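You operate a simulated robot arm through the tools that you are given. There is no shell and no other tool. Be economical: measure what you need, move in short steps, check, and stop when the job is done.

You are at the controls of a simulated two-armed robot. One attempt, no reset.

Task
Clamp mould 59 crosswise from the left side clamp, then open its vent and wind its timer to 3.
Fine: the clamp at the opposite corner comes second; all four end clamped.

It is judged by the outcome, as a careful person would: the job done as asked, and still so three seconds after it is handed in. It fails if anything else is knocked over, pushed out of place, dropped, spilled or broken.

Robot
Two 7-joint arms with two-finger grippers on one trunk, on a base that drives. Base frame: it is fixed to the floor where the robot stands at the start and does not move with it; the origin is under the middle of the robot, x ahead of it, y to its left, z up. Lengths are in mm, angles in degrees, forces in N, time in s.
The left shoulder is at the start at [78, 151, 988], the right one opposite. With the tool pointing down near the work surface each hand reaches from about 100 to 780 mm from the robot's upright axis, wherever it stands, measured 20 degrees to its own side. Places, roughly: first small mould left clamp [500, -1000, 1100]; first small mould right clamp [500, -1300, 1100]; first small mould timer knob [400, -1500, 800]; first small mould vent handle [700, -1100, 1100]; second small mould heat knob [500, -700, 900]; second small mould left clamp [400, -200, 1100]; second small mould left side clamp [700, 0, 1100]; second small mould right clamp [400, -500, 1100]; second small mould right side clamp [700, -600, 1100]; second small mould stay pin [900, -600, 1100]; second small mould timer knob [400, -700, 800]; second small mould vent handle [700, -300, 1100]; third small mould left clamp [500, 700, 1100]; third small mould right clamp [500, 400, 1100]; third small mould timer knob [400, 100, 800]; third small mould vent handle [700, 500, 1100]. Payload 2.54 kg a hand.
The TCP of each hand is the grasp point between the finger pads, 30 mm short of the fingertips. In the tool frame z runs along the fingers and y along their closing line. Largest opening 116 mm; the body of the gripper starts 95 mm behind the TCP.
Orientation is that of the tool frame in the base frame, as a unit quaternion [x, y, z, w]. With the fingers straight down and closing along the base's y, the tool's x points along the base's -x, its y along +y and its z along -z.

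Tools
- The arms move only by the tool step_arm. It takes "left_targets", "right_targets" or both (then of equal length, played together; a hand with none holds still); each is text: rows parted by semicolons, each of 7 numbers parted by spaces: the shift along the tool's x, y, z in m, then the turn, a rotation vector about the tool's x, y, z in degrees, then the closure, from 0 (fully open) to 1 (shut). In form: tx ty tz ax ay az fingers; .... A call has 1 to 20 rows; each row is the pose to reach, as a shift and turn from the pose commanded when the call began, along the tool's axes at that moment. Each row takes 0.2 s and may step no farther than 50 mm and 8.6 degrees from the row before; otherwise, or with a gripper value out of range, the whole call is refused. Where a pose cannot be reached the arm comes as near as it can. A force on the tool above 40 N (or 10 N above the force at the start of the call, whichever is more), or a blocked arm, ends the call early, and 0.2 s more pass. The fingers move at their own pace (about 72 mm/s each) and stop on an object; they squeeze with about 20 N. The grip force told is the motor's: it shows also when the fingers shut on nothing. Time passes only in rows, and 0.2 s behind the last, so rows that repeat a pose let the fingers close. The reply holds the time, the measured pose of the TCP, the force on the tool along the base axes, the opening and the grip force, in the units named above and with some noise, with the torque about the TCP (base axes, N m) and any sound that the robot's microphone picked up, and new pictures: "views" is both (left out), scene, wrist or none (wrist: the cameras of the hands that moved).
- Cameras (640 x 400 px; columns grow to the right, rows downward): "scene" is now at [159.7, -1.5, 1129.7]; the picture's right is [-0.04, -1.00, 0.00], its down [-0.36, 0.01, -0.93] and it looks along [0.93, -0.03, -0.36] (base axes); focal length 214 px, centre (320, 200). "left" rides on the left gripper at [69, 15, -122] in its tool frame; the picture's right is [-0.21, 0.98, 0.00], its down [-0.83, -0.18, -0.53] and it looks along [-0.52, -0.11, 0.85] (tool axes); focal length 251 px, centre (320, 200). "right" rides on the right gripper at [69, -15, -122] in its tool frame; the picture's right is [0.21, 0.98, 0.00], its down [-0.83, 0.18, -0.53] and it looks along [-0.52, 0.12, 0.85] (tool axes); focal length 251 px, centre (320, 200). There is no depth. A picture from a camera that has moved, and an enlarged one, comes with that camera's place and axes in the base frame and with its lens.
- raise_lower(by): slides the trunk up (or, below 0, down) by that many mm; the arms and the scene camera ride with it, the base frame stays. It gives what a move gives, with no picture.
- drive_base(legs): drives the robot by 1 to 6 legs, each [ahead, left, turn to the left] in mm, mm and degrees, along the robot's own axes; the way and the turn of a leg run together, so that a leg with both is an arc; at most 1500 mm and 180 degrees a leg. The arms and the cameras ride along, it lands a little off, and it stops where it bumps. It gives what a move gives, and a new picture of the scene camera.
- turn_head(pan, tilt): turns the head with the scene camera to pan (to the left, within 80 degrees either way) and tilt (down, from -29 to 69), counted from straight ahead of the robot. It gives what a move gives, and a new picture of the scene camera.
- enlarge(camera, box): a new picture of the part [left, top, right, bottom] of that camera's present view, enlarged. It takes no simulated time.
- finish_job(): hands the job in; it is judged then, once.

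Work in short steps. Places have to be worked out from the pictures, the camera data and where the tool is seen: move nearer, look again, correct. Check each grasp and each placing, and mend what went wrong. You have 120 turns and 260 pictures in all, those below and enlarged ones among them. Open the grippers and draw the arms clear of the work before you hand the job in, unless the task says otherwise; then end with one line.

The tools are called after "Call:" as a command line: name --argument value ..., lists and objects as JSON in quotes. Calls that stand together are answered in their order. step_arm: Moves the arms, as the interface text tells. Its arguments: {"type":"object","properties":{"left_targets":{"type":"string"},"right_targets":{"type":"string"},"views":{"type":"string","enum":["both","scene","wrist","none"]}},"required":[]} The other tools are called the same way: raise_lower (by) slides the trunk up or down; drive_base (legs) drives the base; turn_head (pan, tilt) turns the head that bears the scene camera; enlarge (camera, box) takes an enlarged picture of a part of a camera's view; finish_job () hands the job in.

At the start:

```text
time_s: 0.0
left_tool_pos: [481.1, -7.1, 1000.5]
left_ee_rot: [0.0, 1.0, -0.001, 0.0]
left_force: [0.5, 0.4, 0.2]
left_ft_torque: [-0.02, -0.02, 0.03]
left_finger_gap: 116.0
left_grasp_force: 0.0
right_tool_pos: [320.2, -443.2, 1000.1]
right_ee_rot: [0.0, 1.0, 0.0, 0.0]
right_force: [0.0, -0.1, -1.3]
right_ft_torque: [0.01, -0.02, -0.01]
right_finger_gap: 115.7
right_grasp_force: 0.0
trunk travel left (down, up): [-225.0, 64.0]
robot x, y, heading: [-1.1, -1.2, -0.4]
head pan, tilt: [-2.1, 21.2]
```

scene: 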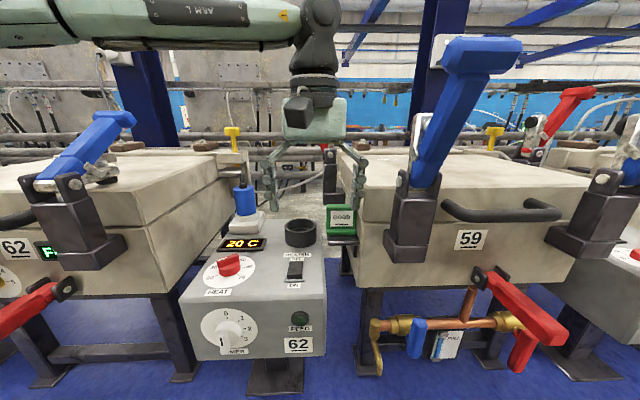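
right: 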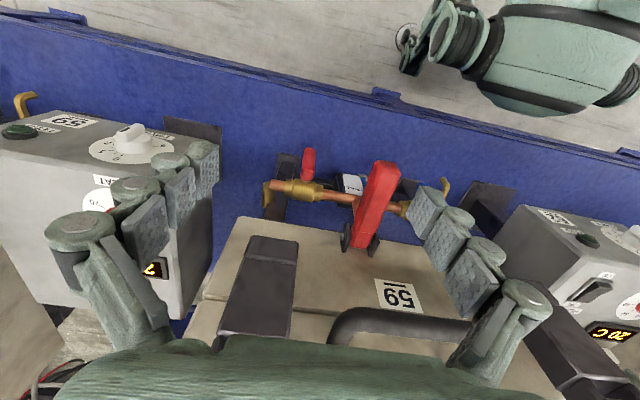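
left: 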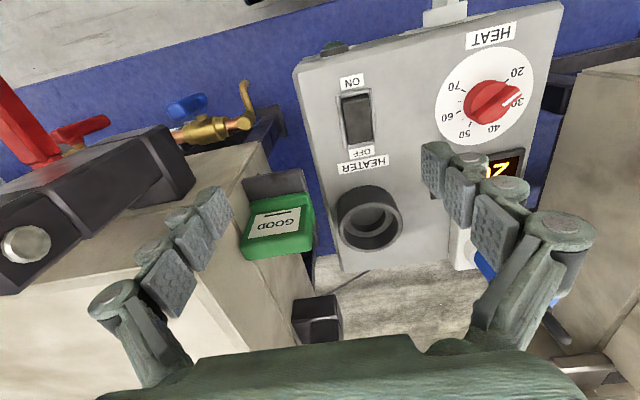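

Mould 59 is the second mould, right of centre. I turn the head towards it to see its clamps, vent and timer panel.

Call:
turn_head --pan -35 --tilt 25

Call:
enlarge --camera "scene" --box '[0, 0, 640, 400]'

```text
time_s: 1.0
left_tool_pos: [481.9, -7.4, 1000.4]
left_ee_rot: [0.0, 1.0, -0.001, 0.0]
left_force: [-0.1, 0.3, 0.3]
left_ft_torque: [-0.01, 0.02, 0.02]
left_finger_gap: 116.1
left_grasp_force: 0.1
right_tool_pos: [319.7, -444.2, 1000.4]
right_ee_rot: [0.0, 1.0, 0.001, 0.0]
right_force: [0.4, 0.1, -0.3]
right_ft_torque: [-0.03, 0.01, -0.02]
right_finger_gap: 115.7
right_grasp_force: 0.1
trunk travel left (down, up): [-225.0, 64.0]
robot x, y, heading: [1.3, -1.3, 0.0]
head pan, tilt: [-35.0, 25.0]
camera scene: at [142.3, -50.9, 1123.5], right [-0.57, -0.82, 0.0], down [-0.35, 0.24, -0.91], along [0.74, -0.52, -0.42], focal length 214 px, centre (320, 200)
```

scene: 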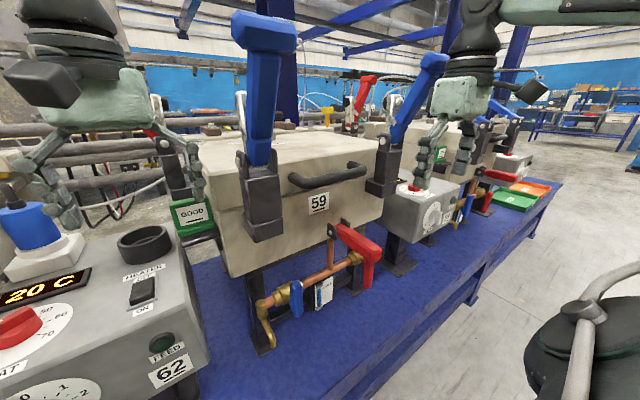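

```text
1.00 times, centred on (320, 200) of scene (not enlarged: the box is as wide or as high as the picture)
camera zoom: at [142.3, -50.9, 1123.5], right [-0.57, -0.82, 0.0], down [-0.35, 0.24, -0.91], along [0.74, -0.52, -0.42], focal length 214 px, centre (320, 200)
```

zoom: 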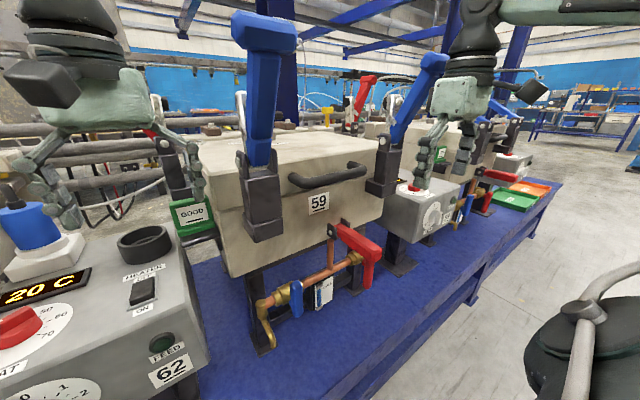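

Before moving I check the right side for floor obstacles, since I plan to drive right.

Call:
turn_head --pan -75 --tilt 40

Call:
turn_head --pan -30 --tilt 45

```text
time_s: 2.0
left_tool_pos: [481.3, -6.7, 999.7]
left_ee_rot: [-0.001, 1.0, -0.001, 0.0]
left_force: [1.4, 0.6, 0.0]
left_ft_torque: [-0.01, -0.02, -0.01]
left_finger_gap: 115.9
left_grasp_force: 0.2
right_tool_pos: [320.5, -443.0, 999.6]
right_ee_rot: [0.0, 1.0, 0.0, 0.001]
right_force: [-0.4, 0.0, 0.1]
right_ft_torque: [0.0, -0.04, 0.01]
right_finger_gap: 115.9
right_grasp_force: 0.0
trunk travel left (down, up): [-225.0, 64.0]
robot x, y, heading: [3.2, -1.8, 0.1]
head pan, tilt: [-75.0, 40.0]
camera scene: at [88.9, -80.2, 1100.2], right [-0.97, -0.26, 0.0], down [-0.17, 0.62, -0.77], along [0.2, -0.74, -0.64], focal length 214 px, centre (320, 200)
```

scene: 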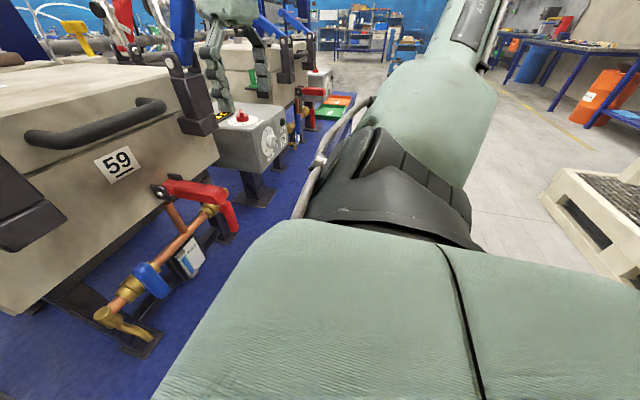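

```text
time_s: 3.2
left_tool_pos: [481.0, -6.6, 1000.6]
left_ee_rot: [-0.001, 1.0, -0.001, 0.0]
left_force: [1.0, -0.6, 0.0]
left_ft_torque: [0.02, -0.03, 0.01]
left_finger_gap: 115.6
left_grasp_force: 0.1
right_tool_pos: [319.5, -444.0, 999.2]
right_ee_rot: [0.0, 1.0, 0.001, 0.0]
right_force: [1.1, 0.7, 0.1]
right_ft_torque: [0.02, -0.02, -0.01]
right_finger_gap: 115.9
right_grasp_force: 0.1
trunk travel left (down, up): [-225.0, 64.0]
robot x, y, heading: [0.6, 0.2, 0.0]
head pan, tilt: [-30.0, 45.0]
camera scene: at [137.2, -38.8, 1092.9], right [-0.5, -0.87, 0.0], down [-0.61, 0.35, -0.71], along [0.61, -0.35, -0.71], focal length 214 px, centre (320, 200)
```

scene: 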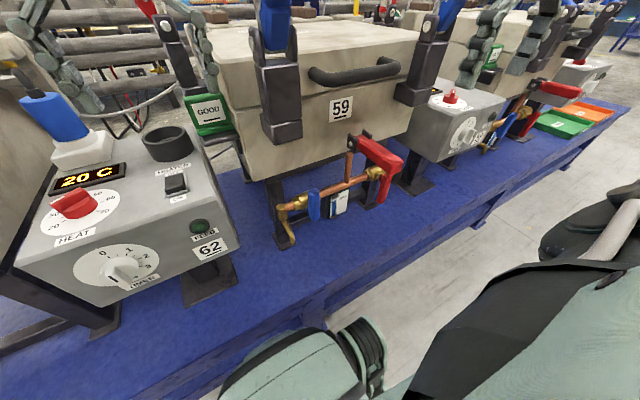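

The "obstacle" was my own shoulder; floor is clear. I raise both hands and pull the left one back, so I can drive right safely.

Call:
step_arm --left_targets "0 0 -0.05 0 0 0 0; 0 0 -0.1 0 0 0 0; 0 0 -0.15 0 0 0 0; 0 0 -0.2 0 0 0 0; 0.04 0 -0.2 0 0 0 0; 0.08 0 -0.2 0 0 0 0; 0.12 0 -0.2 0 0 0 0; 0.16 0 -0.2 0 0 0 0" --right_targets "0 0 -0.05 0 0 0 0; 0 0 -0.1 0 0 0 0; 0 0 -0.15 0 0 0 0; 0 0 -0.2 0 0 0 0; 0 0 -0.2 0 0 0 0; 0 0 -0.2 0 0 0 0; 0 0 -0.2 0 0 0 0; 0 0 -0.2 0 0 0 0" --views "scene"

```text
time_s: 5.0
left_tool_pos: [320.5, -7.7, 1201.6]
left_ee_rot: [-0.001, 1.0, -0.001, 0.0]
left_force: [0.0, -0.5, 0.5]
left_ft_torque: [-0.01, -0.02, -0.05]
left_finger_gap: 116.1
left_grasp_force: 0.0
right_tool_pos: [320.3, -443.0, 1200.1]
right_ee_rot: [0.0, 1.0, 0.0, 0.001]
right_force: [-0.5, 0.4, -1.1]
right_ft_torque: [-0.04, 0.01, 0.01]
right_finger_gap: 116.0
right_grasp_force: 0.0
trunk travel left (down, up): [-225.0, 64.0]
robot x, y, heading: [0.9, -0.1, -0.2]
head pan, tilt: [-30.0, 45.0]
camera scene: at [136.8, -38.7, 1093.0], right [-0.5, -0.87, 0.0], down [-0.61, 0.35, -0.71], along [0.61, -0.35, -0.71], focal length 214 px, centre (320, 200)
```

scene: 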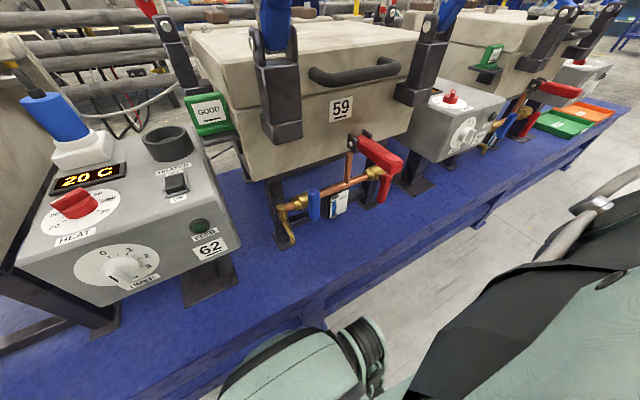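

Both hands are up. Back 120 mm, then right 340 mm.

Call:
drive_base --legs '[[-120, 0, 0], [0, -340, 0]]'

Call:
turn_head --pan 0 --tilt 25

```text
time_s: 9.7
left_tool_pos: [200.7, -347.2, 1200.3]
left_ee_rot: [0.0, 1.0, -0.002, 0.0]
left_force: [0.2, 0.2, 0.2]
left_ft_torque: [0.05, 0.0, 0.02]
left_finger_gap: 116.3
left_grasp_force: 0.1
right_tool_pos: [200.6, -784.5, 1199.9]
right_ee_rot: [0.0, 1.0, 0.0, 0.001]
right_force: [-1.0, 0.4, 0.2]
right_ft_torque: [0.03, -0.01, -0.01]
right_finger_gap: 116.2
right_grasp_force: 0.0
trunk travel left (down, up): [-225.0, 64.0]
robot x, y, heading: [-120.6, -345.1, 0.0]
head pan, tilt: [-30.0, 45.0]
camera scene: at [16.6, -379.0, 1092.9], right [-0.5, -0.87, 0.0], down [-0.61, 0.35, -0.71], along [0.61, -0.35, -0.71], focal length 214 px, centre (320, 200)
```

scene: 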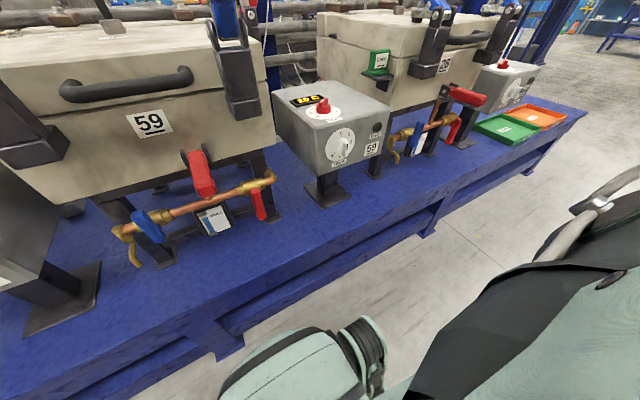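

```text
time_s: 10.6
left_tool_pos: [200.2, -347.2, 1200.7]
left_ee_rot: [0.0, 1.0, 0.0, 0.0]
left_force: [0.8, 0.2, -0.4]
left_ft_torque: [-0.02, 0.0, -0.01]
left_finger_gap: 115.8
left_grasp_force: 0.0
right_tool_pos: [199.3, -783.2, 1200.2]
right_ee_rot: [0.0, 1.0, 0.0, 0.0]
right_force: [0.2, 0.4, 0.4]
right_ft_torque: [-0.01, -0.01, 0.03]
right_finger_gap: 116.0
right_grasp_force: 0.1
trunk travel left (down, up): [-225.0, 64.0]
robot x, y, heading: [-118.8, -341.9, -0.2]
head pan, tilt: [0.0, 25.0]
camera scene: at [38.4, -338.3, 1123.5], right [0.0, -1.0, 0.0], down [-0.42, 0.0, -0.91], along [0.91, 0.0, -0.42], focal length 214 px, centre (320, 200)
```

scene: 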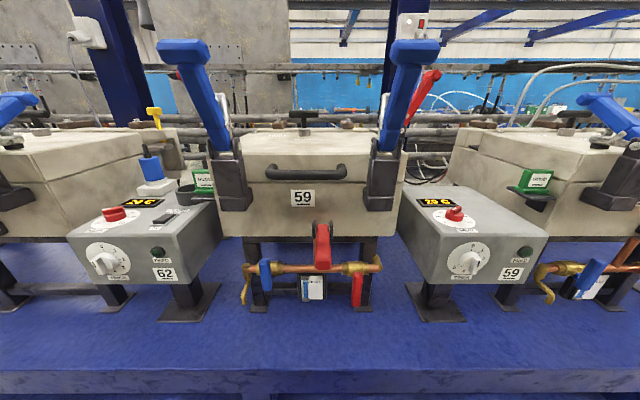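

Well framed. I raise the trunk to see the lid top and zoom in on the clamps.

Call:
raise_lower --by 60

Call:
enlarge --camera "scene" --box '[140, 20, 460, 220]'

Call:
enlarge --camera "scene" --box '[220, 180, 580, 320]'

```text
time_s: 11.6
left_tool_pos: [201.6, -347.4, 1260.5]
left_ee_rot: [-0.001, 1.0, -0.001, 0.0]
left_force: [0.4, 0.3, 0.4]
left_ft_torque: [0.0, 0.02, 0.01]
left_finger_gap: 116.0
left_grasp_force: 0.0
right_tool_pos: [198.4, -783.7, 1259.9]
right_ee_rot: [0.0, 1.0, 0.0, 0.0]
right_force: [-0.1, 0.0, -0.7]
right_ft_torque: [0.0, -0.01, 0.0]
right_finger_gap: 116.1
right_grasp_force: 0.0
trunk travel left (down, up): [-285.0, 4.0]
robot x, y, heading: [-122.6, -340.5, 0.1]
head pan, tilt: [0.0, 25.0]
```

```text
2.00 times, centred on (300, 120) of scene
camera zoom: at [38.5, -338.3, 1183.4], right [0.0, -1.0, 0.0], down [-0.42, 0.0, -0.91], along [0.91, 0.0, -0.42], focal length 429 px, centre (360, 360)
```

zoom: 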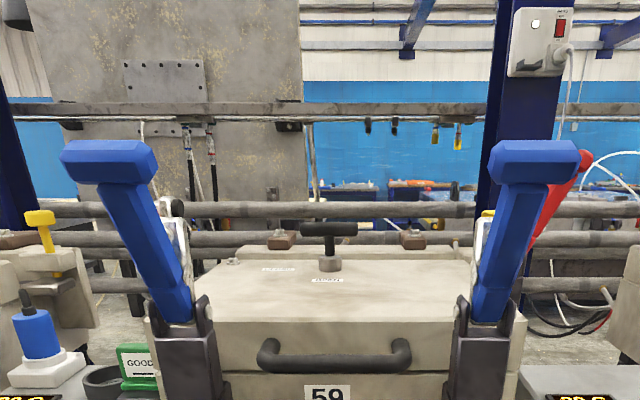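

```text
1.78 times, centred on (400, 250) of scene
camera zoom: at [38.5, -338.3, 1183.4], right [0.0, -1.0, 0.0], down [-0.42, 0.0, -0.91], along [0.91, 0.0, -0.42], focal length 381 px, centre (178, 111)
```

zoom: 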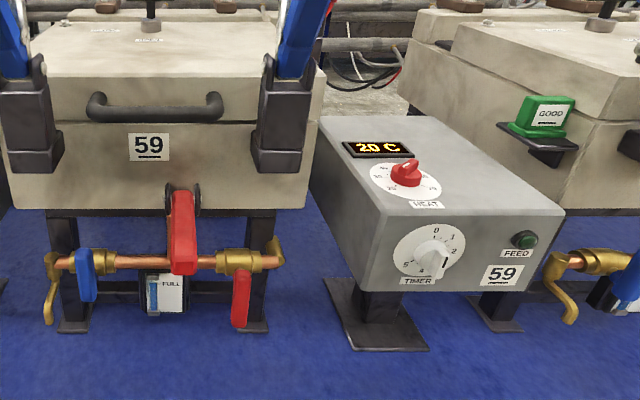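

I look closer at the lid fitting, the front clamps and side clamps in detail.

Call:
enlarge --camera "scene" --box '[240, 110, 360, 185]'

Call:
enlarge --camera "scene" --box '[360, 80, 480, 200]'

Call:
enlarge --camera "scene" --box '[140, 80, 260, 200]'

```text
5.33 times, centred on (300, 148) of scene
camera zoom: at [38.5, -338.3, 1183.4], right [0.0, -1.0, 0.0], down [-0.42, 0.0, -0.91], along [0.91, 0.0, -0.42], focal length 1144 px, centre (427, 480)
```

zoom: 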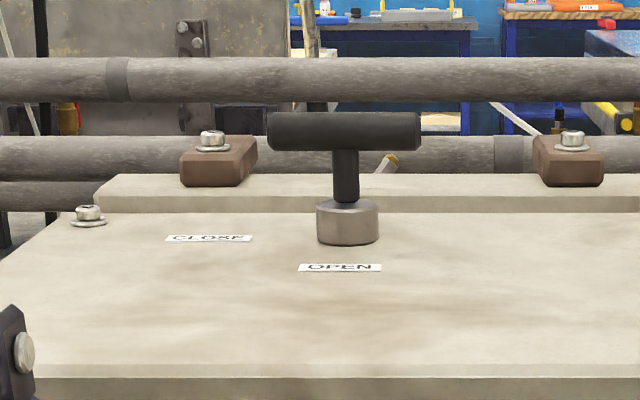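

```text
3.33 times, centred on (420, 140) of scene
camera zoom: at [38.5, -338.3, 1183.4], right [0.0, -1.0, 0.0], down [-0.42, 0.0, -0.91], along [0.91, 0.0, -0.42], focal length 715 px, centre (-13, 400)
```

zoom: 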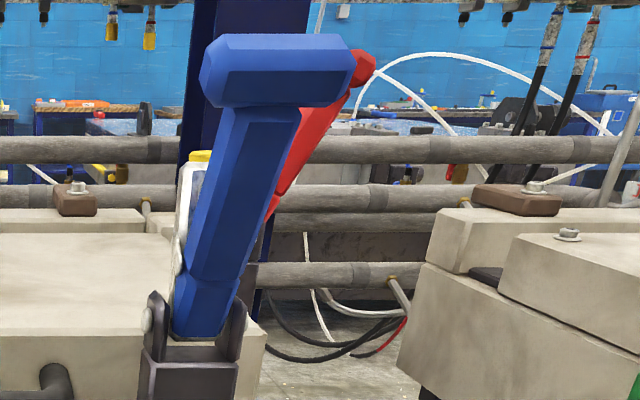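

```text
3.33 times, centred on (200, 140) of scene
camera zoom: at [38.5, -338.3, 1183.4], right [0.0, -1.0, 0.0], down [-0.42, 0.0, -0.91], along [0.91, 0.0, -0.42], focal length 715 px, centre (720, 400)
```

zoom: 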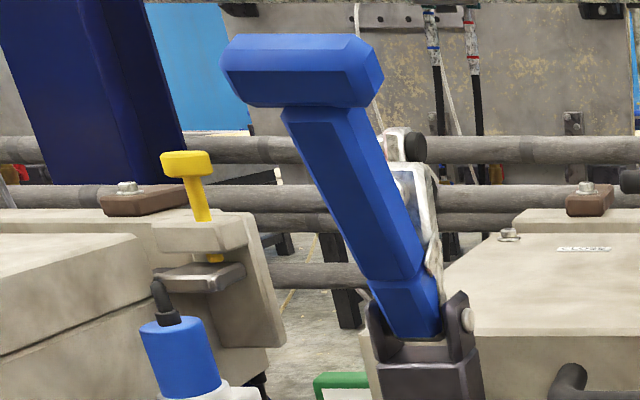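

The vent is the black T on the lid with CLOSE (left) and OPEN (front) labels; the bar seems to lie crosswise. I raise the hands some for a wrist view from above.

Call:
step_arm --left_targets "-0.04 0 -0.04 0 0 0 0; -0.08 0 -0.08 0 0 0 0; -0.12 0 -0.12 0 0 0 0; -0.16 0 -0.14 0 0 0 0;-0.2 0 -0.14 0 0 0 0;-0.24 0 -0.14 0 0 0 0;-0.28 0 -0.14 0 0 0 0;-0.32 0 -0.14 0 0 0 0" --views "both"

```text
refused: row 1 steps farther than a row can; nothing moved
```

Slightly smaller steps are needed.

Call:
step_arm --left_targets "0 0 -0.045 0 0 0 0; 0 0 -0.09 0 0 0 0; 0 0 -0.13 0 0 0 0; -0.045 0 -0.13 0 0 0 0;-0.09 0 -0.13 0 0 0 0;-0.135 0 -0.13 0 0 0 0;-0.18 0 -0.13 0 0 0 0;-0.22 0 -0.13 0 0 0 0;-0.26 0 -0.13 0 0 0 0" --views "both"

```text
time_s: 13.6
left_tool_pos: [370.4, -321.9, 1290.9]
left_ee_rot: [0.0, 1.0, -0.003, 0.002]
left_force: [-0.4, -1.6, 0.3]
left_ft_torque: [-0.01, -0.06, 0.01]
left_finger_gap: 116.0
left_grasp_force: 0.0
left hand out of reach, approached as far as the arm can: row 2, 3, 4, 5, 6, 7, 8, 9
right_tool_pos: [199.1, -784.7, 1261.0]
right_ee_rot: [0.0, 1.0, 0.001, 0.0]
right_force: [0.0, -1.1, -0.3]
right_ft_torque: [0.03, -0.04, -0.02]
right_finger_gap: 116.0
right_grasp_force: 0.0
trunk travel left (down, up): [-285.0, 4.0]
robot x, y, heading: [-119.9, -339.2, 0.1]
head pan, tilt: [0.0, 25.0]
camera scene: at [35.7, -343.1, 1176.1], right [-0.05, -1.0, 0.0], down [-0.5, 0.02, -0.87], along [0.87, -0.04, -0.5], focal length 214 px, centre (320, 200)
camera left: at [300.3, -305.0, 1412.1], right [0.21, 0.98, 0.0], down [0.82, -0.18, 0.54], along [0.52, -0.12, -0.84], focal length 251 px, centre (320, 200)
```

scene: 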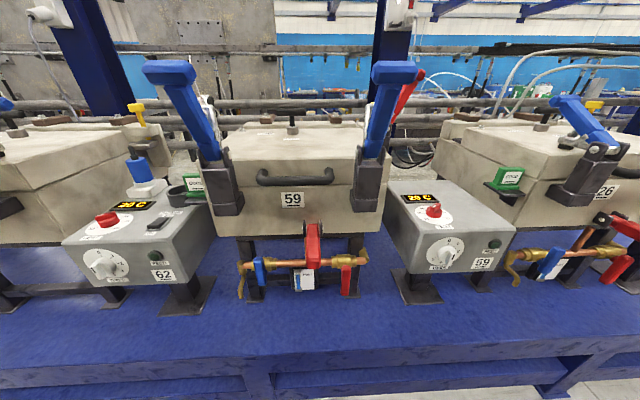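
left: 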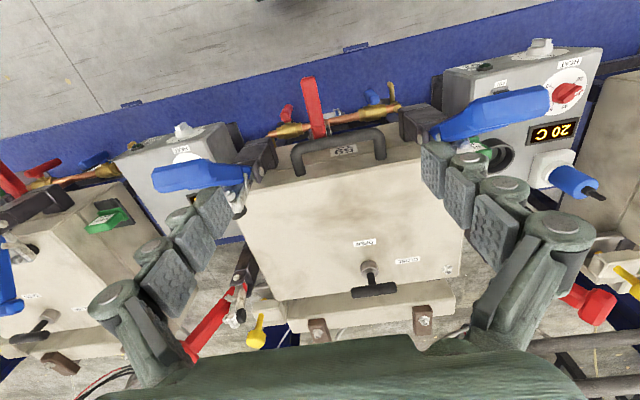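

The wrist view shows red side clamps, the yellow pin at right rear, and the lid. I zoom in.

Call:
enlarge --camera "left" --box '[320, 220, 480, 320]'

Call:
enlarge --camera "left" --box '[170, 230, 330, 370]'

Call:
enlarge --camera "left" --box '[140, 90, 300, 230]'

```text
4.00 times, centred on (400, 270) of left
camera zoom: at [300.3, -305.0, 1412.1], right [0.21, 0.98, 0.0], down [0.82, -0.18, 0.54], along [0.52, -0.12, -0.84], focal length 1006 px, centre (0, -80)
```

zoom: 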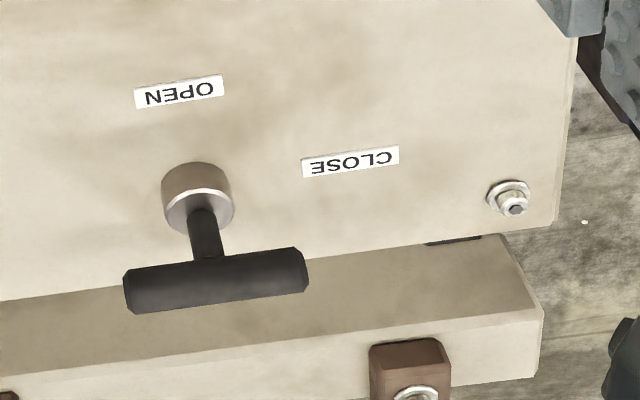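

```text
2.86 times, centred on (250, 300) of left
camera zoom: at [300.3, -305.0, 1412.1], right [0.21, 0.98, 0.0], down [0.82, -0.18, 0.54], along [0.52, -0.12, -0.84], focal length 718 px, centre (520, -86)
```

zoom: 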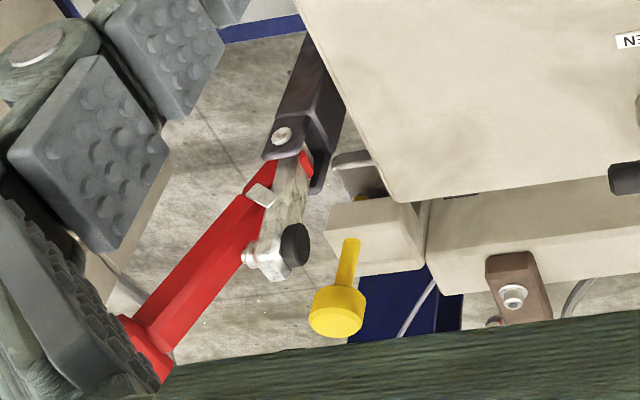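

```text
2.86 times, centred on (220, 160) of left
camera zoom: at [300.3, -305.0, 1412.1], right [0.21, 0.98, 0.0], down [0.82, -0.18, 0.54], along [0.52, -0.12, -0.84], focal length 718 px, centre (606, 314)
```

zoom: 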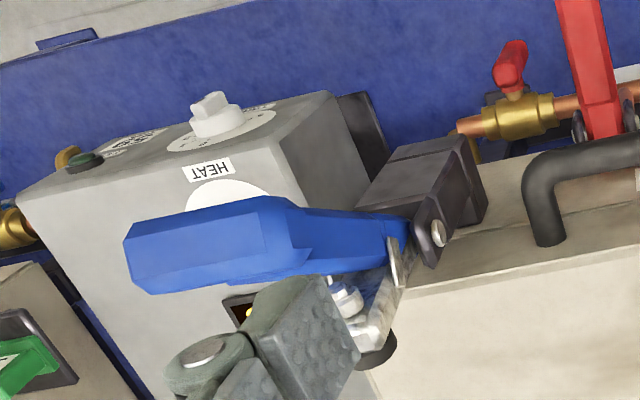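

I compare with the neighbouring moulds' clamps to learn the clamped posture.

Call:
enlarge --camera "scene" --box '[520, 80, 640, 240]'

Call:
enlarge --camera "scene" --box '[340, 50, 460, 200]'

Call:
turn_head --pan 45 --tilt 25

```text
2.50 times, centred on (580, 160) of scene
camera zoom: at [35.7, -343.1, 1176.1], right [-0.05, -1.0, 0.0], down [-0.5, 0.02, -0.87], along [0.87, -0.04, -0.5], focal length 536 px, centre (-330, 300)
```

zoom: 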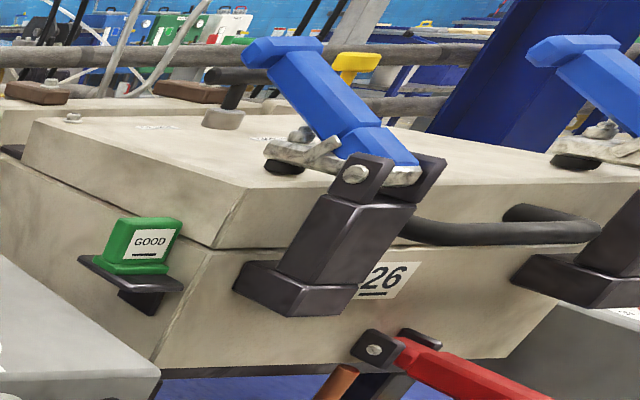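

```text
2.67 times, centred on (400, 125) of scene
camera zoom: at [35.7, -343.1, 1176.1], right [-0.05, -1.0, 0.0], down [-0.5, 0.02, -0.87], along [0.87, -0.04, -0.5], focal length 572 px, centre (107, 400)
```

zoom: 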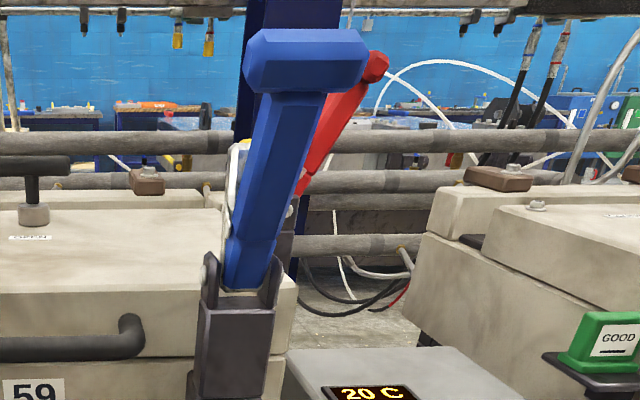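

```text
time_s: 14.7
left_tool_pos: [370.5, -319.4, 1291.1]
left_ee_rot: [-0.001, 1.0, -0.004, 0.001]
left_force: [0.3, 0.0, 0.6]
left_ft_torque: [-0.02, 0.0, 0.01]
left_finger_gap: 115.9
left_grasp_force: 0.1
right_tool_pos: [199.0, -784.8, 1260.6]
right_ee_rot: [0.0, 1.0, 0.0, 0.0]
right_force: [-0.4, 0.7, 0.6]
right_ft_torque: [0.0, -0.03, 0.01]
right_finger_gap: 116.2
right_grasp_force: 0.1
trunk travel left (down, up): [-285.0, 4.0]
robot x, y, heading: [-121.7, -343.0, 0.1]
head pan, tilt: [45.0, 25.0]
camera scene: at [36.7, -341.5, 1176.1], right [-0.04, -1.0, 0.0], down [-0.49, 0.02, -0.87], along [0.87, -0.03, -0.5], focal length 214 px, centre (320, 200)
```

scene: 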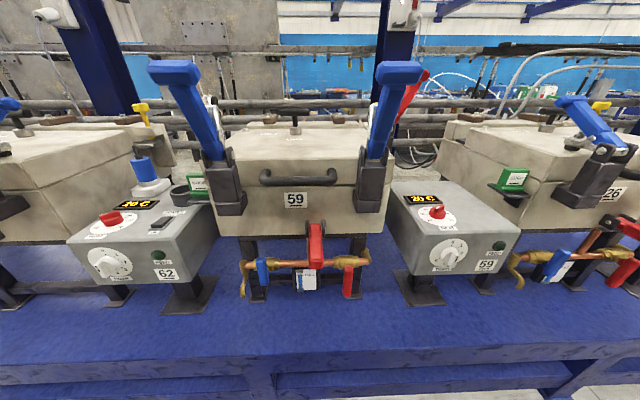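

Mould 26's clamps show the clamped posture: handle leaning over the lid with the rubber foot down. Mould 59's are open (handles leaning outward), so each must be pushed inward. I draw both hands in and move back left for the left side clamp.

Call:
step_arm --left_targets "0.045 0 0.02 0 0 0 0; 0.09 0 0.04 0 0 0 0; 0.13 0 0.06 0 0 0 0; 0.17 0.03 0.08 0 0 0 0" --right_targets "0.045 0 0 0 0 0 0; 0.09 0 0 0 0 0 0; 0.09 -0.045 0 0 0 0 0; 0.09 -0.06 0 0 0 0 0" --views "none"

Call:
drive_base --legs '[[0, 280, 0], [120, 0, 0]]'

Call:
turn_head --pan 0 --tilt 20

```text
refused: row 4 steps farther than a row can; nothing moved
```

```text
time_s: 18.8
left_tool_pos: [490.8, -43.2, 1289.6]
left_ee_rot: [0.0, 1.0, -0.004, 0.0]
left_force: [0.7, -0.7, 0.2]
left_ft_torque: [0.0, -0.01, 0.0]
left_finger_gap: 116.0
left_grasp_force: 0.1
right_tool_pos: [317.4, -507.1, 1260.7]
right_ee_rot: [0.002, 1.0, 0.0, 0.0]
right_force: [1.3, -0.7, -0.4]
right_ft_torque: [0.0, 0.04, 0.02]
right_finger_gap: 116.1
right_grasp_force: 0.1
trunk travel left (down, up): [-285.0, 4.0]
robot x, y, heading: [-2.1, -59.9, -0.2]
head pan, tilt: [45.0, 25.0]
camera scene: at [157.4, -62.7, 1175.9], right [-0.02, -1.0, 0.0], down [-0.5, 0.01, -0.87], along [0.87, -0.02, -0.5], focal length 214 px, centre (320, 200)
```

scene: 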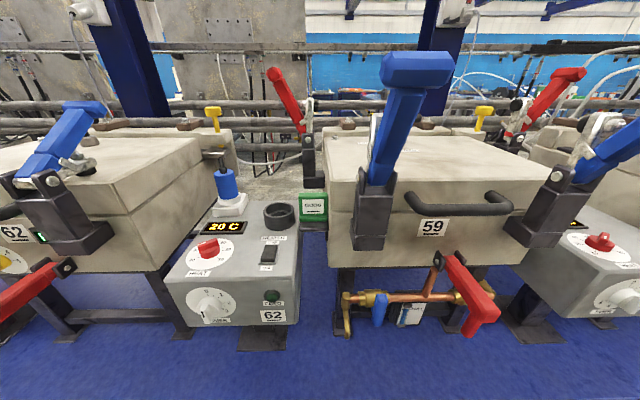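

```text
time_s: 19.9
left_tool_pos: [490.1, -42.1, 1291.4]
left_ee_rot: [0.001, 1.0, -0.005, 0.0]
left_force: [-0.2, 0.1, 0.0]
left_ft_torque: [-0.01, -0.01, 0.02]
left_finger_gap: 116.0
left_grasp_force: 0.1
right_tool_pos: [317.0, -508.2, 1261.0]
right_ee_rot: [0.002, 1.0, -0.001, 0.0]
right_force: [0.7, -0.2, 1.5]
right_ft_torque: [-0.04, -0.02, -0.01]
right_finger_gap: 116.0
right_grasp_force: 0.0
trunk travel left (down, up): [-285.0, 4.0]
robot x, y, heading: [-0.7, -62.5, -0.4]
head pan, tilt: [0.0, 20.0]
camera scene: at [157.0, -42.2, 1189.2], right [0.2, -0.98, 0.0], down [-0.36, -0.07, -0.93], along [0.91, 0.18, -0.37], focal length 214 px, centre (320, 200)
```

scene: 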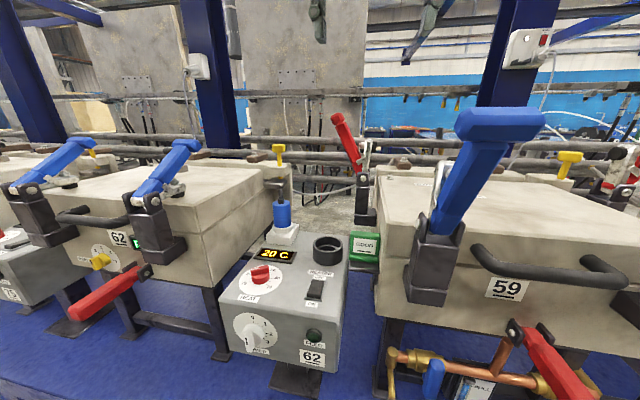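

The left side clamp's red top is about at (711, 23, 1182), its pivot near (711, -50, 1030), leaning out. I bring the closed left hand to its outer side, pitching the fingers forward.

Call:
step_arm --left_targets "0 0.045 0 0 -8 0 1; 0 0.09 0 0 -16 0 1; 0 0.135 0 0 -24 0 1; -0.045 0.15 0 0 -32 0 1; -0.09 0.15 0 0 -40 0 1; -0.13 0.15 0.02 0 -40 0 1; -0.16 0.15 0.05 0 -40 0 1" --views "both"

```text
time_s: 21.6
left_tool_pos: [653.3, 106.9, 1239.4]
left_ee_rot: [-0.002, 0.939, -0.004, 0.344]
left_force: [0.2, 0.3, 0.0]
left_ft_torque: [-0.04, 0.0, 0.01]
left_finger_gap: 0.0
left_grasp_force: 19.8
right_tool_pos: [318.7, -507.7, 1259.6]
right_ee_rot: [0.002, 1.0, 0.0, 0.0]
right_force: [0.8, 0.9, 0.4]
right_ft_torque: [-0.01, 0.01, 0.01]
right_finger_gap: 116.3
right_grasp_force: 0.2
trunk travel left (down, up): [-285.0, 4.0]
robot x, y, heading: [-1.4, -65.7, -0.0]
head pan, tilt: [0.0, 20.0]
camera scene: at [159.8, -60.8, 1191.5], right [0.0, -1.0, 0.0], down [-0.34, 0.0, -0.94], along [0.94, 0.0, -0.34], focal length 214 px, centre (320, 200)
camera left: at [521.2, 123.1, 1288.3], right [0.17, 0.98, 0.13], down [0.29, -0.17, 0.94], along [0.94, -0.12, -0.31], focal length 251 px, centre (320, 200)
```

scene: 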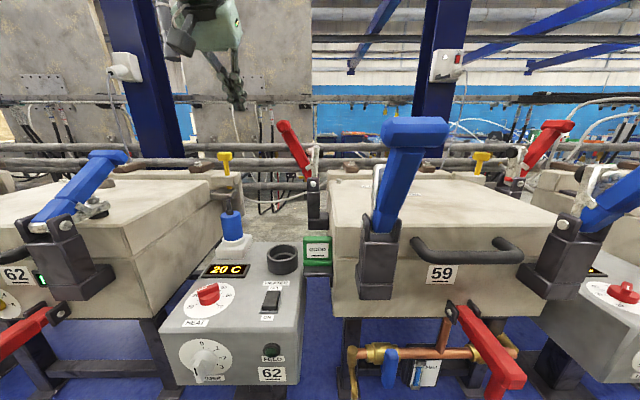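
left: 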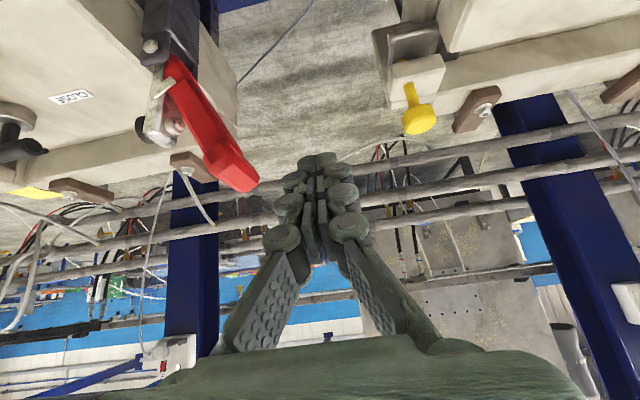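

The red top triangulates to about (709, 28, 1180). I lower the fist to its outer side at the same height, then start pushing it inward (-y).

Call:
step_arm --left_targets "0.002 0 0.045 0 0 0 1; 0.005 0 0.09 0 0 0 1; 0.005 -0.03 0.09 0 0 0 1" --views "both"

```text
time_s: 22.4
left_tool_pos: [704.6, 74.8, 1168.3]
left_ee_rot: [0.0, 0.939, -0.004, 0.344]
left_force: [-0.3, -0.5, 0.1]
left_ft_torque: [-0.01, 0.02, 0.02]
left_finger_gap: 0.1
left_grasp_force: 20.2
right_tool_pos: [317.0, -508.5, 1259.6]
right_ee_rot: [0.003, 1.0, 0.001, 0.001]
right_force: [0.1, -0.3, 0.4]
right_ft_torque: [0.05, 0.0, -0.01]
right_finger_gap: 115.8
right_grasp_force: 0.1
trunk travel left (down, up): [-285.0, 4.0]
robot x, y, heading: [0.2, -61.2, -0.1]
head pan, tilt: [0.0, 20.0]
camera scene: at [159.0, -62.0, 1191.6], right [0.0, -1.0, 0.0], down [-0.34, 0.0, -0.94], along [0.94, 0.0, -0.34], focal length 214 px, centre (320, 200)
camera left: at [574.0, 90.9, 1216.8], right [0.17, 0.98, 0.13], down [0.29, -0.17, 0.94], along [0.94, -0.12, -0.31], focal length 251 px, centre (320, 200)
```

scene: 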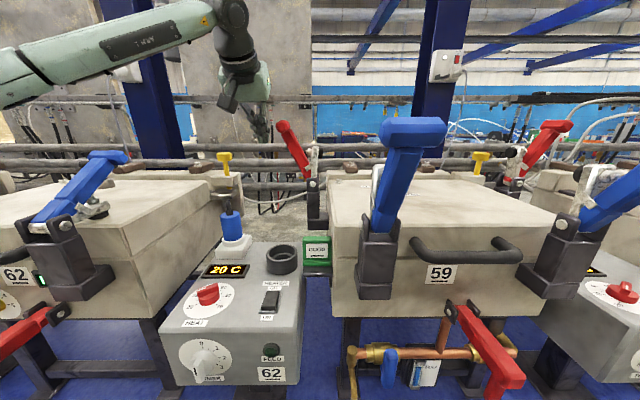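
left: 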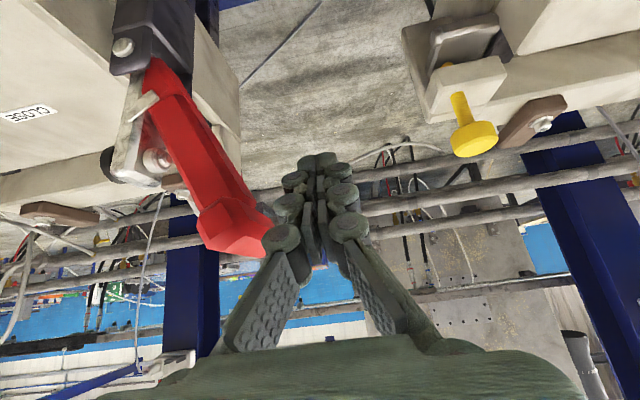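

Fist is beside the red handle, about 15–25 mm off. I push inward in small rows.

Call:
step_arm --left_targets "0 -0.015 0 0 0 0 1; 0 -0.03 0 0 0 0 1; 0 -0.045 0 0 0 0 1; 0 -0.06 0 0 0 0 1; 0 -0.075 0 0 0 0 1; 0 -0.09 0 0 0 0 1" --views "both"

```text
time_s: 23.8
left_tool_pos: [707.1, -14.0, 1168.6]
left_ee_rot: [0.0, 0.939, -0.005, 0.344]
left_force: [-0.8, 2.7, 1.2]
left_ft_torque: [-0.06, -0.01, -0.01]
left_finger_gap: 0.2
left_grasp_force: 20.2
right_tool_pos: [317.1, -508.5, 1259.7]
right_ee_rot: [0.002, 1.0, 0.0, -0.001]
right_force: [0.2, 0.2, -0.3]
right_ft_torque: [0.01, 0.01, 0.01]
right_finger_gap: 116.0
right_grasp_force: 0.1
trunk travel left (down, up): [-285.0, 4.0]
robot x, y, heading: [-3.1, -66.5, -0.6]
head pan, tilt: [0.0, 20.0]
camera scene: at [158.9, -61.1, 1191.7], right [0.0, -1.0, 0.0], down [-0.34, 0.0, -0.94], along [0.94, 0.0, -0.34], focal length 214 px, centre (320, 200)
camera left: at [573.8, 2.2, 1217.5], right [0.17, 0.98, 0.13], down [0.29, -0.17, 0.94], along [0.94, -0.12, -0.31], focal length 251 px, centre (320, 200)
```

scene: 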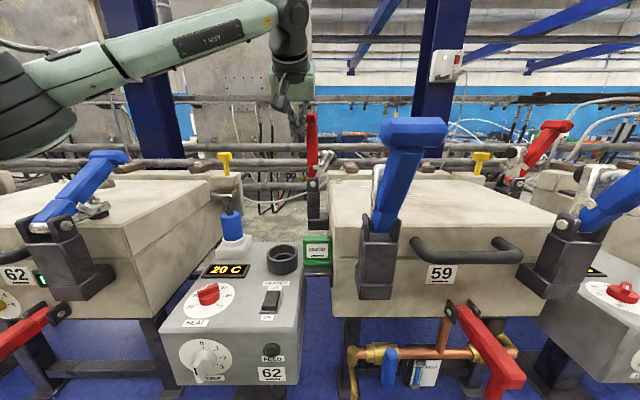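
left: 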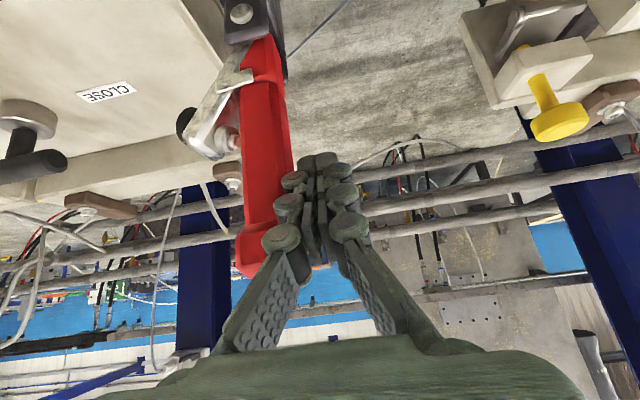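

The handle is upright now and the clamp arm is swinging down; force is small. Continue inward.

Call:
step_arm --left_targets "0 -0.015 0 0 0 0 1; 0 -0.03 0 0 0 0 1; 0 -0.045 0 0 0 0 1; 0 -0.06 0 0 0 0 1; 0 -0.075 0 0 0 0 1; 0 -0.09 0 0 0 0 1; 0 -0.105 0 0 0 0 1" --views "both"

```text
time_s: 25.4
left_tool_pos: [704.9, -122.6, 1168.7]
left_ee_rot: [0.001, 0.939, -0.006, 0.343]
left_force: [0.4, -0.2, 0.1]
left_ft_torque: [0.01, 0.02, 0.03]
left_finger_gap: 0.0
left_grasp_force: 20.2
right_tool_pos: [317.6, -509.4, 1260.5]
right_ee_rot: [0.003, 1.0, 0.0, 0.0]
right_force: [0.8, -0.4, -0.6]
right_ft_torque: [0.01, 0.01, 0.0]
right_finger_gap: 116.0
right_grasp_force: 0.0
trunk travel left (down, up): [-285.0, 4.0]
robot x, y, heading: [-0.4, -58.9, -0.0]
head pan, tilt: [0.0, 20.0]
camera scene: at [159.1, -62.0, 1191.6], right [-0.01, -1.0, 0.0], down [-0.34, 0.0, -0.94], along [0.94, 0.0, -0.34], focal length 214 px, centre (320, 200)
camera left: at [572.9, -105.5, 1218.4], right [0.17, 0.98, 0.13], down [0.29, -0.17, 0.94], along [0.94, -0.12, -0.31], focal length 251 px, centre (320, 200)
```

scene: 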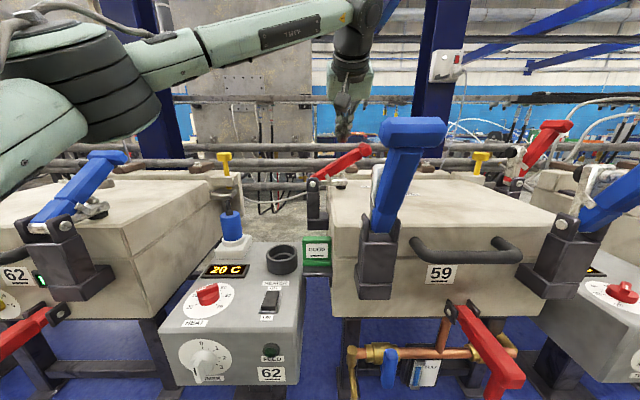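
left: 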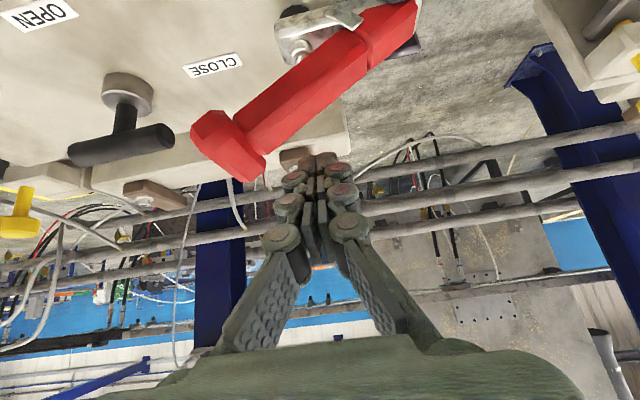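

It went over centre: handle leans far over the lid, no force left. I zoom to check the foot is down.

Call:
enlarge --camera "scene" --box '[290, 120, 410, 220]'

Call:
enlarge --camera "left" --box '[180, 0, 440, 160]'

```text
4.00 times, centred on (350, 170) of scene
camera zoom: at [159.1, -62.0, 1191.6], right [-0.01, -1.0, 0.0], down [-0.34, 0.0, -0.94], along [0.94, 0.0, -0.34], focal length 858 px, centre (200, 320)
```

zoom: 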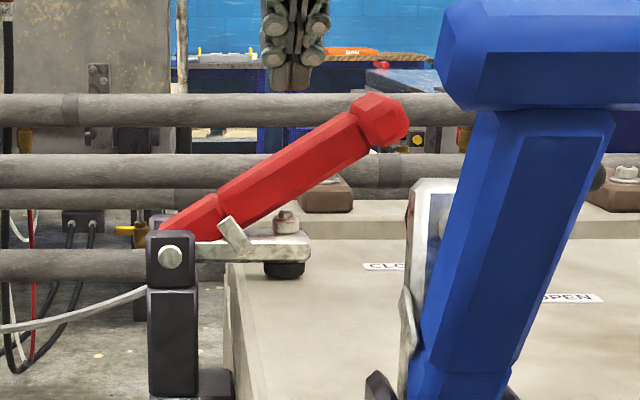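

```text
2.46 times, centred on (310, 80) of left
camera zoom: at [572.9, -105.5, 1218.4], right [0.17, 0.98, 0.13], down [0.29, -0.17, 0.94], along [0.94, -0.12, -0.31], focal length 619 px, centre (345, 495)
```

zoom: 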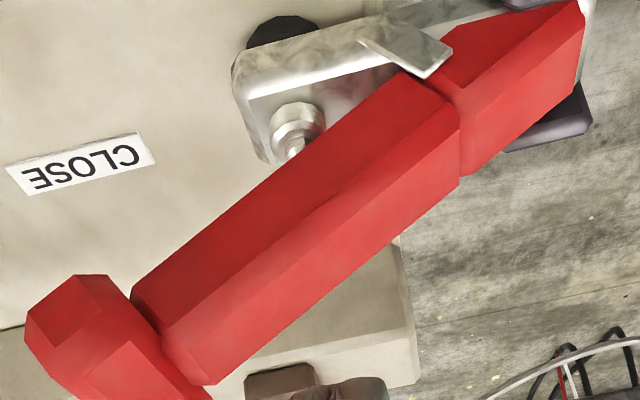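

Left side clamp is closed, foot on the lid. Next is the opposite corner: the front right clamp, with the right hand. I retract the left hand up, out left and back, and bring the right fist down behind the front right handle (T about (367, -458, 1183)).

Call:
step_arm --left_targets "-0.026 0 -0.031 0 0 0 1; -0.051 0 -0.061 0 0 0 1; -0.051 0.045 -0.061 0 0 0 1; -0.051 0.09 -0.061 0 0 0 1; -0.051 0.135 -0.061 0 0 0 1; -0.0165 0.15 -0.09 0 8 0 1; 0.018 0.15 -0.119 0 16 0 1; 0.0525 0.15 -0.148 0 24 0 1; 0.087 0.15 -0.177 0 32 0 1; 0.12 0.15 -0.205 0 40 0 1; 0.15 0.15 -0.23 0 40 0 1; 0.18 0.15 -0.255 0 40 0 1" --right_targets "0.02 0 0 0 0 0 1; 0.04 0 0 0 0 0 1; 0.04 0.025 0 0 0 0 1; 0.04 0.05 0 0 0 0 1; 0.04 0.05 0 0 0 0 1; 0.04 0.05 0.02 0 0 0 1; 0.04 0.05 0.04 0 0 0 1; 0.04 0.05 0.05 0 0 0 1; 0.04 0.05 0.06 0 0 0 1; 0.04 0.05 0.07 0 0 0 1; 0.04 0.05 0.08 0 0 0 1; 0.04 0.05 0.09 0 0 0 1" --views "both"

```text
time_s: 27.9
left_tool_pos: [401.8, 30.6, 1247.3]
left_ee_rot: [0.0, 1.0, -0.004, 0.002]
left_force: [-0.8, -0.3, -0.2]
left_ft_torque: [-0.02, 0.01, 0.02]
left_finger_gap: 0.1
left_grasp_force: 19.5
right_tool_pos: [277.0, -457.8, 1170.3]
right_ee_rot: [0.003, 1.0, 0.0, 0.0]
right_force: [0.0, -0.1, 0.2]
right_ft_torque: [0.0, 0.02, 0.03]
right_finger_gap: 0.3
right_grasp_force: 20.0
right hand out of reach, approached as far as the arm can: row 1, 2, 3, 4, 5
trunk travel left (down, up): [-285.0, 4.0]
robot x, y, heading: [0.2, -61.6, -0.2]
head pan, tilt: [0.0, 20.0]
camera scene: at [158.5, -61.2, 1191.8], right [0.0, -1.0, 0.0], down [-0.34, 0.0, -0.94], along [0.94, 0.0, -0.34], focal length 214 px, centre (320, 200)
camera right: at [207.4, -473.5, 1291.9], right [-0.21, 0.98, 0.0], down [0.83, 0.18, 0.53], along [0.52, 0.11, -0.84], focal length 251 px, centre (320, 200)
camera left: at [331.4, 48.3, 1369.0], right [0.22, 0.98, -0.01], down [0.82, -0.18, 0.54], along [0.52, -0.12, -0.84], focal length 251 px, centre (320, 200)
```

scene: 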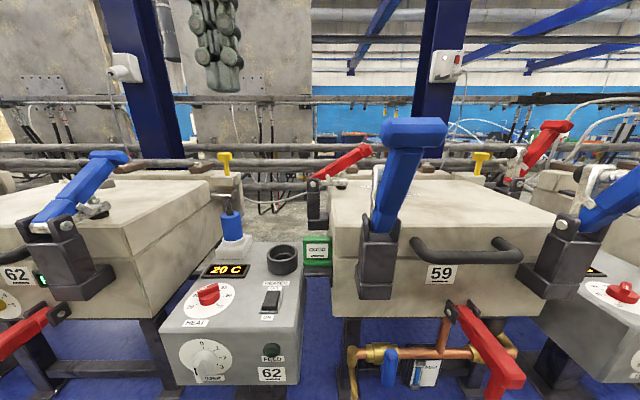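
right: 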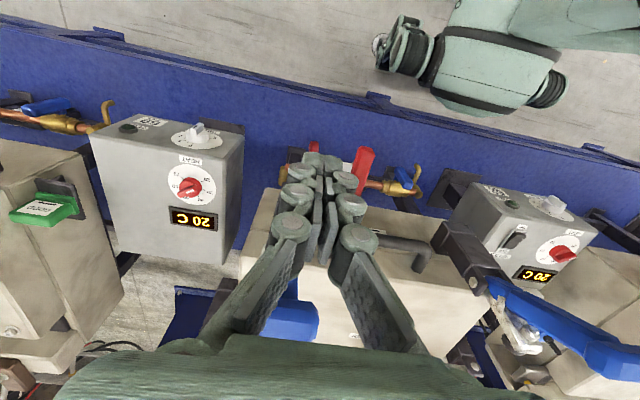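
left: 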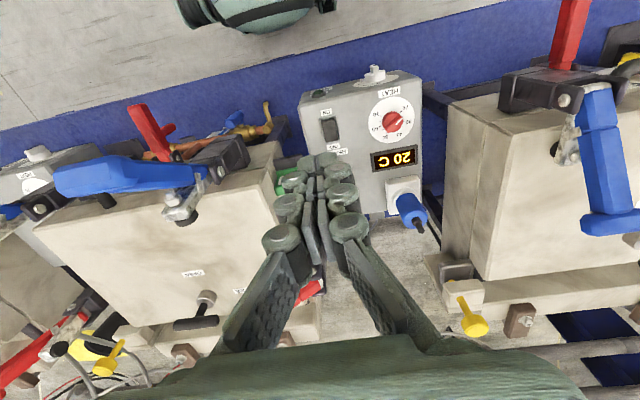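

The T of the front right handle triangulates to about (382, -459, 1183), straight ahead of the right fist. I push forward.

Call:
step_arm --right_targets "-0.03 0 0 0 0 0 1; -0.05 0 0 0 0 0 1; -0.065 0 0 0 0 0 1; -0.08 0 0 0 0 0 1; -0.095 0 0 0 0 0 1; -0.11 0 0 0 0 0 1; -0.125 0 0 0 0 0 1; -0.14 0 0 0 0 0 1; -0.155 0 0 0 0 0 1" --views "both"

Call:
turn_head --pan -35 --tilt 22

```text
time_s: 29.6
left_tool_pos: [399.8, 31.5, 1248.1]
left_ee_rot: [0.001, 1.0, -0.005, 0.002]
left_force: [0.2, -0.1, -0.8]
left_ft_torque: [0.0, 0.03, -0.02]
left_finger_gap: 0.0
left_grasp_force: 20.4
right_tool_pos: [401.3, -457.1, 1179.0]
right_ee_rot: [0.003, 1.0, -0.002, 0.008]
right_force: [-6.7, -1.9, 20.0]
right_ft_torque: [0.07, -0.38, 0.18]
right_finger_gap: 5.7
right_grasp_force: 28.7
trunk travel left (down, up): [-285.0, 4.0]
robot x, y, heading: [-1.3, -64.3, -0.4]
head pan, tilt: [0.0, 20.0]
stopped in row 8 (right hand): the force on the tool passed its limit at 45 N (the readings are from after the stop); the commanded pose is now the measured one
camera scene: at [157.5, -60.4, 1191.9], right [-0.01, -1.0, 0.0], down [-0.34, 0.0, -0.94], along [0.94, -0.01, -0.34], focal length 214 px, centre (320, 200)
camera right: at [329.3, -473.0, 1298.9], right [-0.21, 0.98, -0.01], down [0.82, 0.18, 0.55], along [0.54, 0.11, -0.84], focal length 251 px, centre (320, 200)
```

scene: 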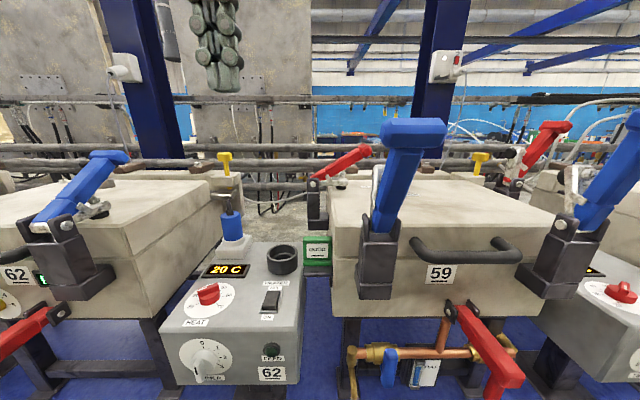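
right: 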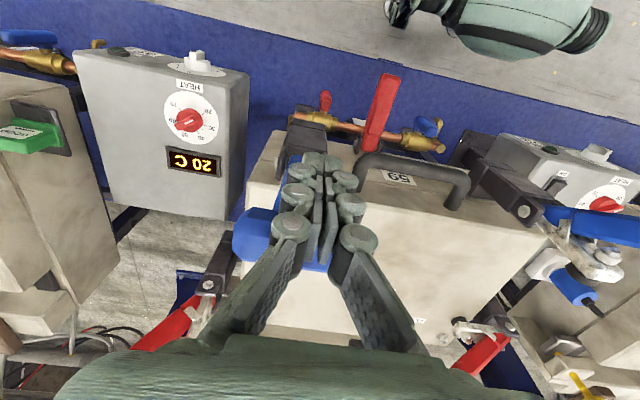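

```text
time_s: 30.6
left_tool_pos: [398.2, 32.7, 1249.5]
left_ee_rot: [0.001, 1.0, -0.006, 0.003]
left_force: [0.9, 0.5, 0.5]
left_ft_torque: [0.02, 0.01, -0.01]
left_finger_gap: 0.0
left_grasp_force: 19.8
right_tool_pos: [398.8, -457.6, 1176.6]
right_ee_rot: [0.003, 1.0, -0.002, 0.008]
right_force: [-11.1, -6.3, 34.3]
right_ft_torque: [0.07, -0.62, 0.27]
right_finger_gap: 6.0
right_grasp_force: 28.3
trunk travel left (down, up): [-285.0, 4.0]
robot x, y, heading: [2.6, -65.3, -0.4]
head pan, tilt: [-35.0, 22.0]
camera scene: at [138.0, -113.2, 1189.2], right [-0.58, -0.82, 0.0], down [-0.3, 0.21, -0.93], along [0.76, -0.54, -0.37], focal length 214 px, centre (320, 200)
```

scene: 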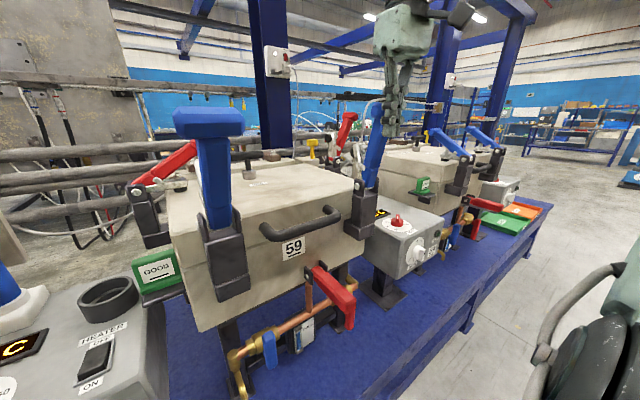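

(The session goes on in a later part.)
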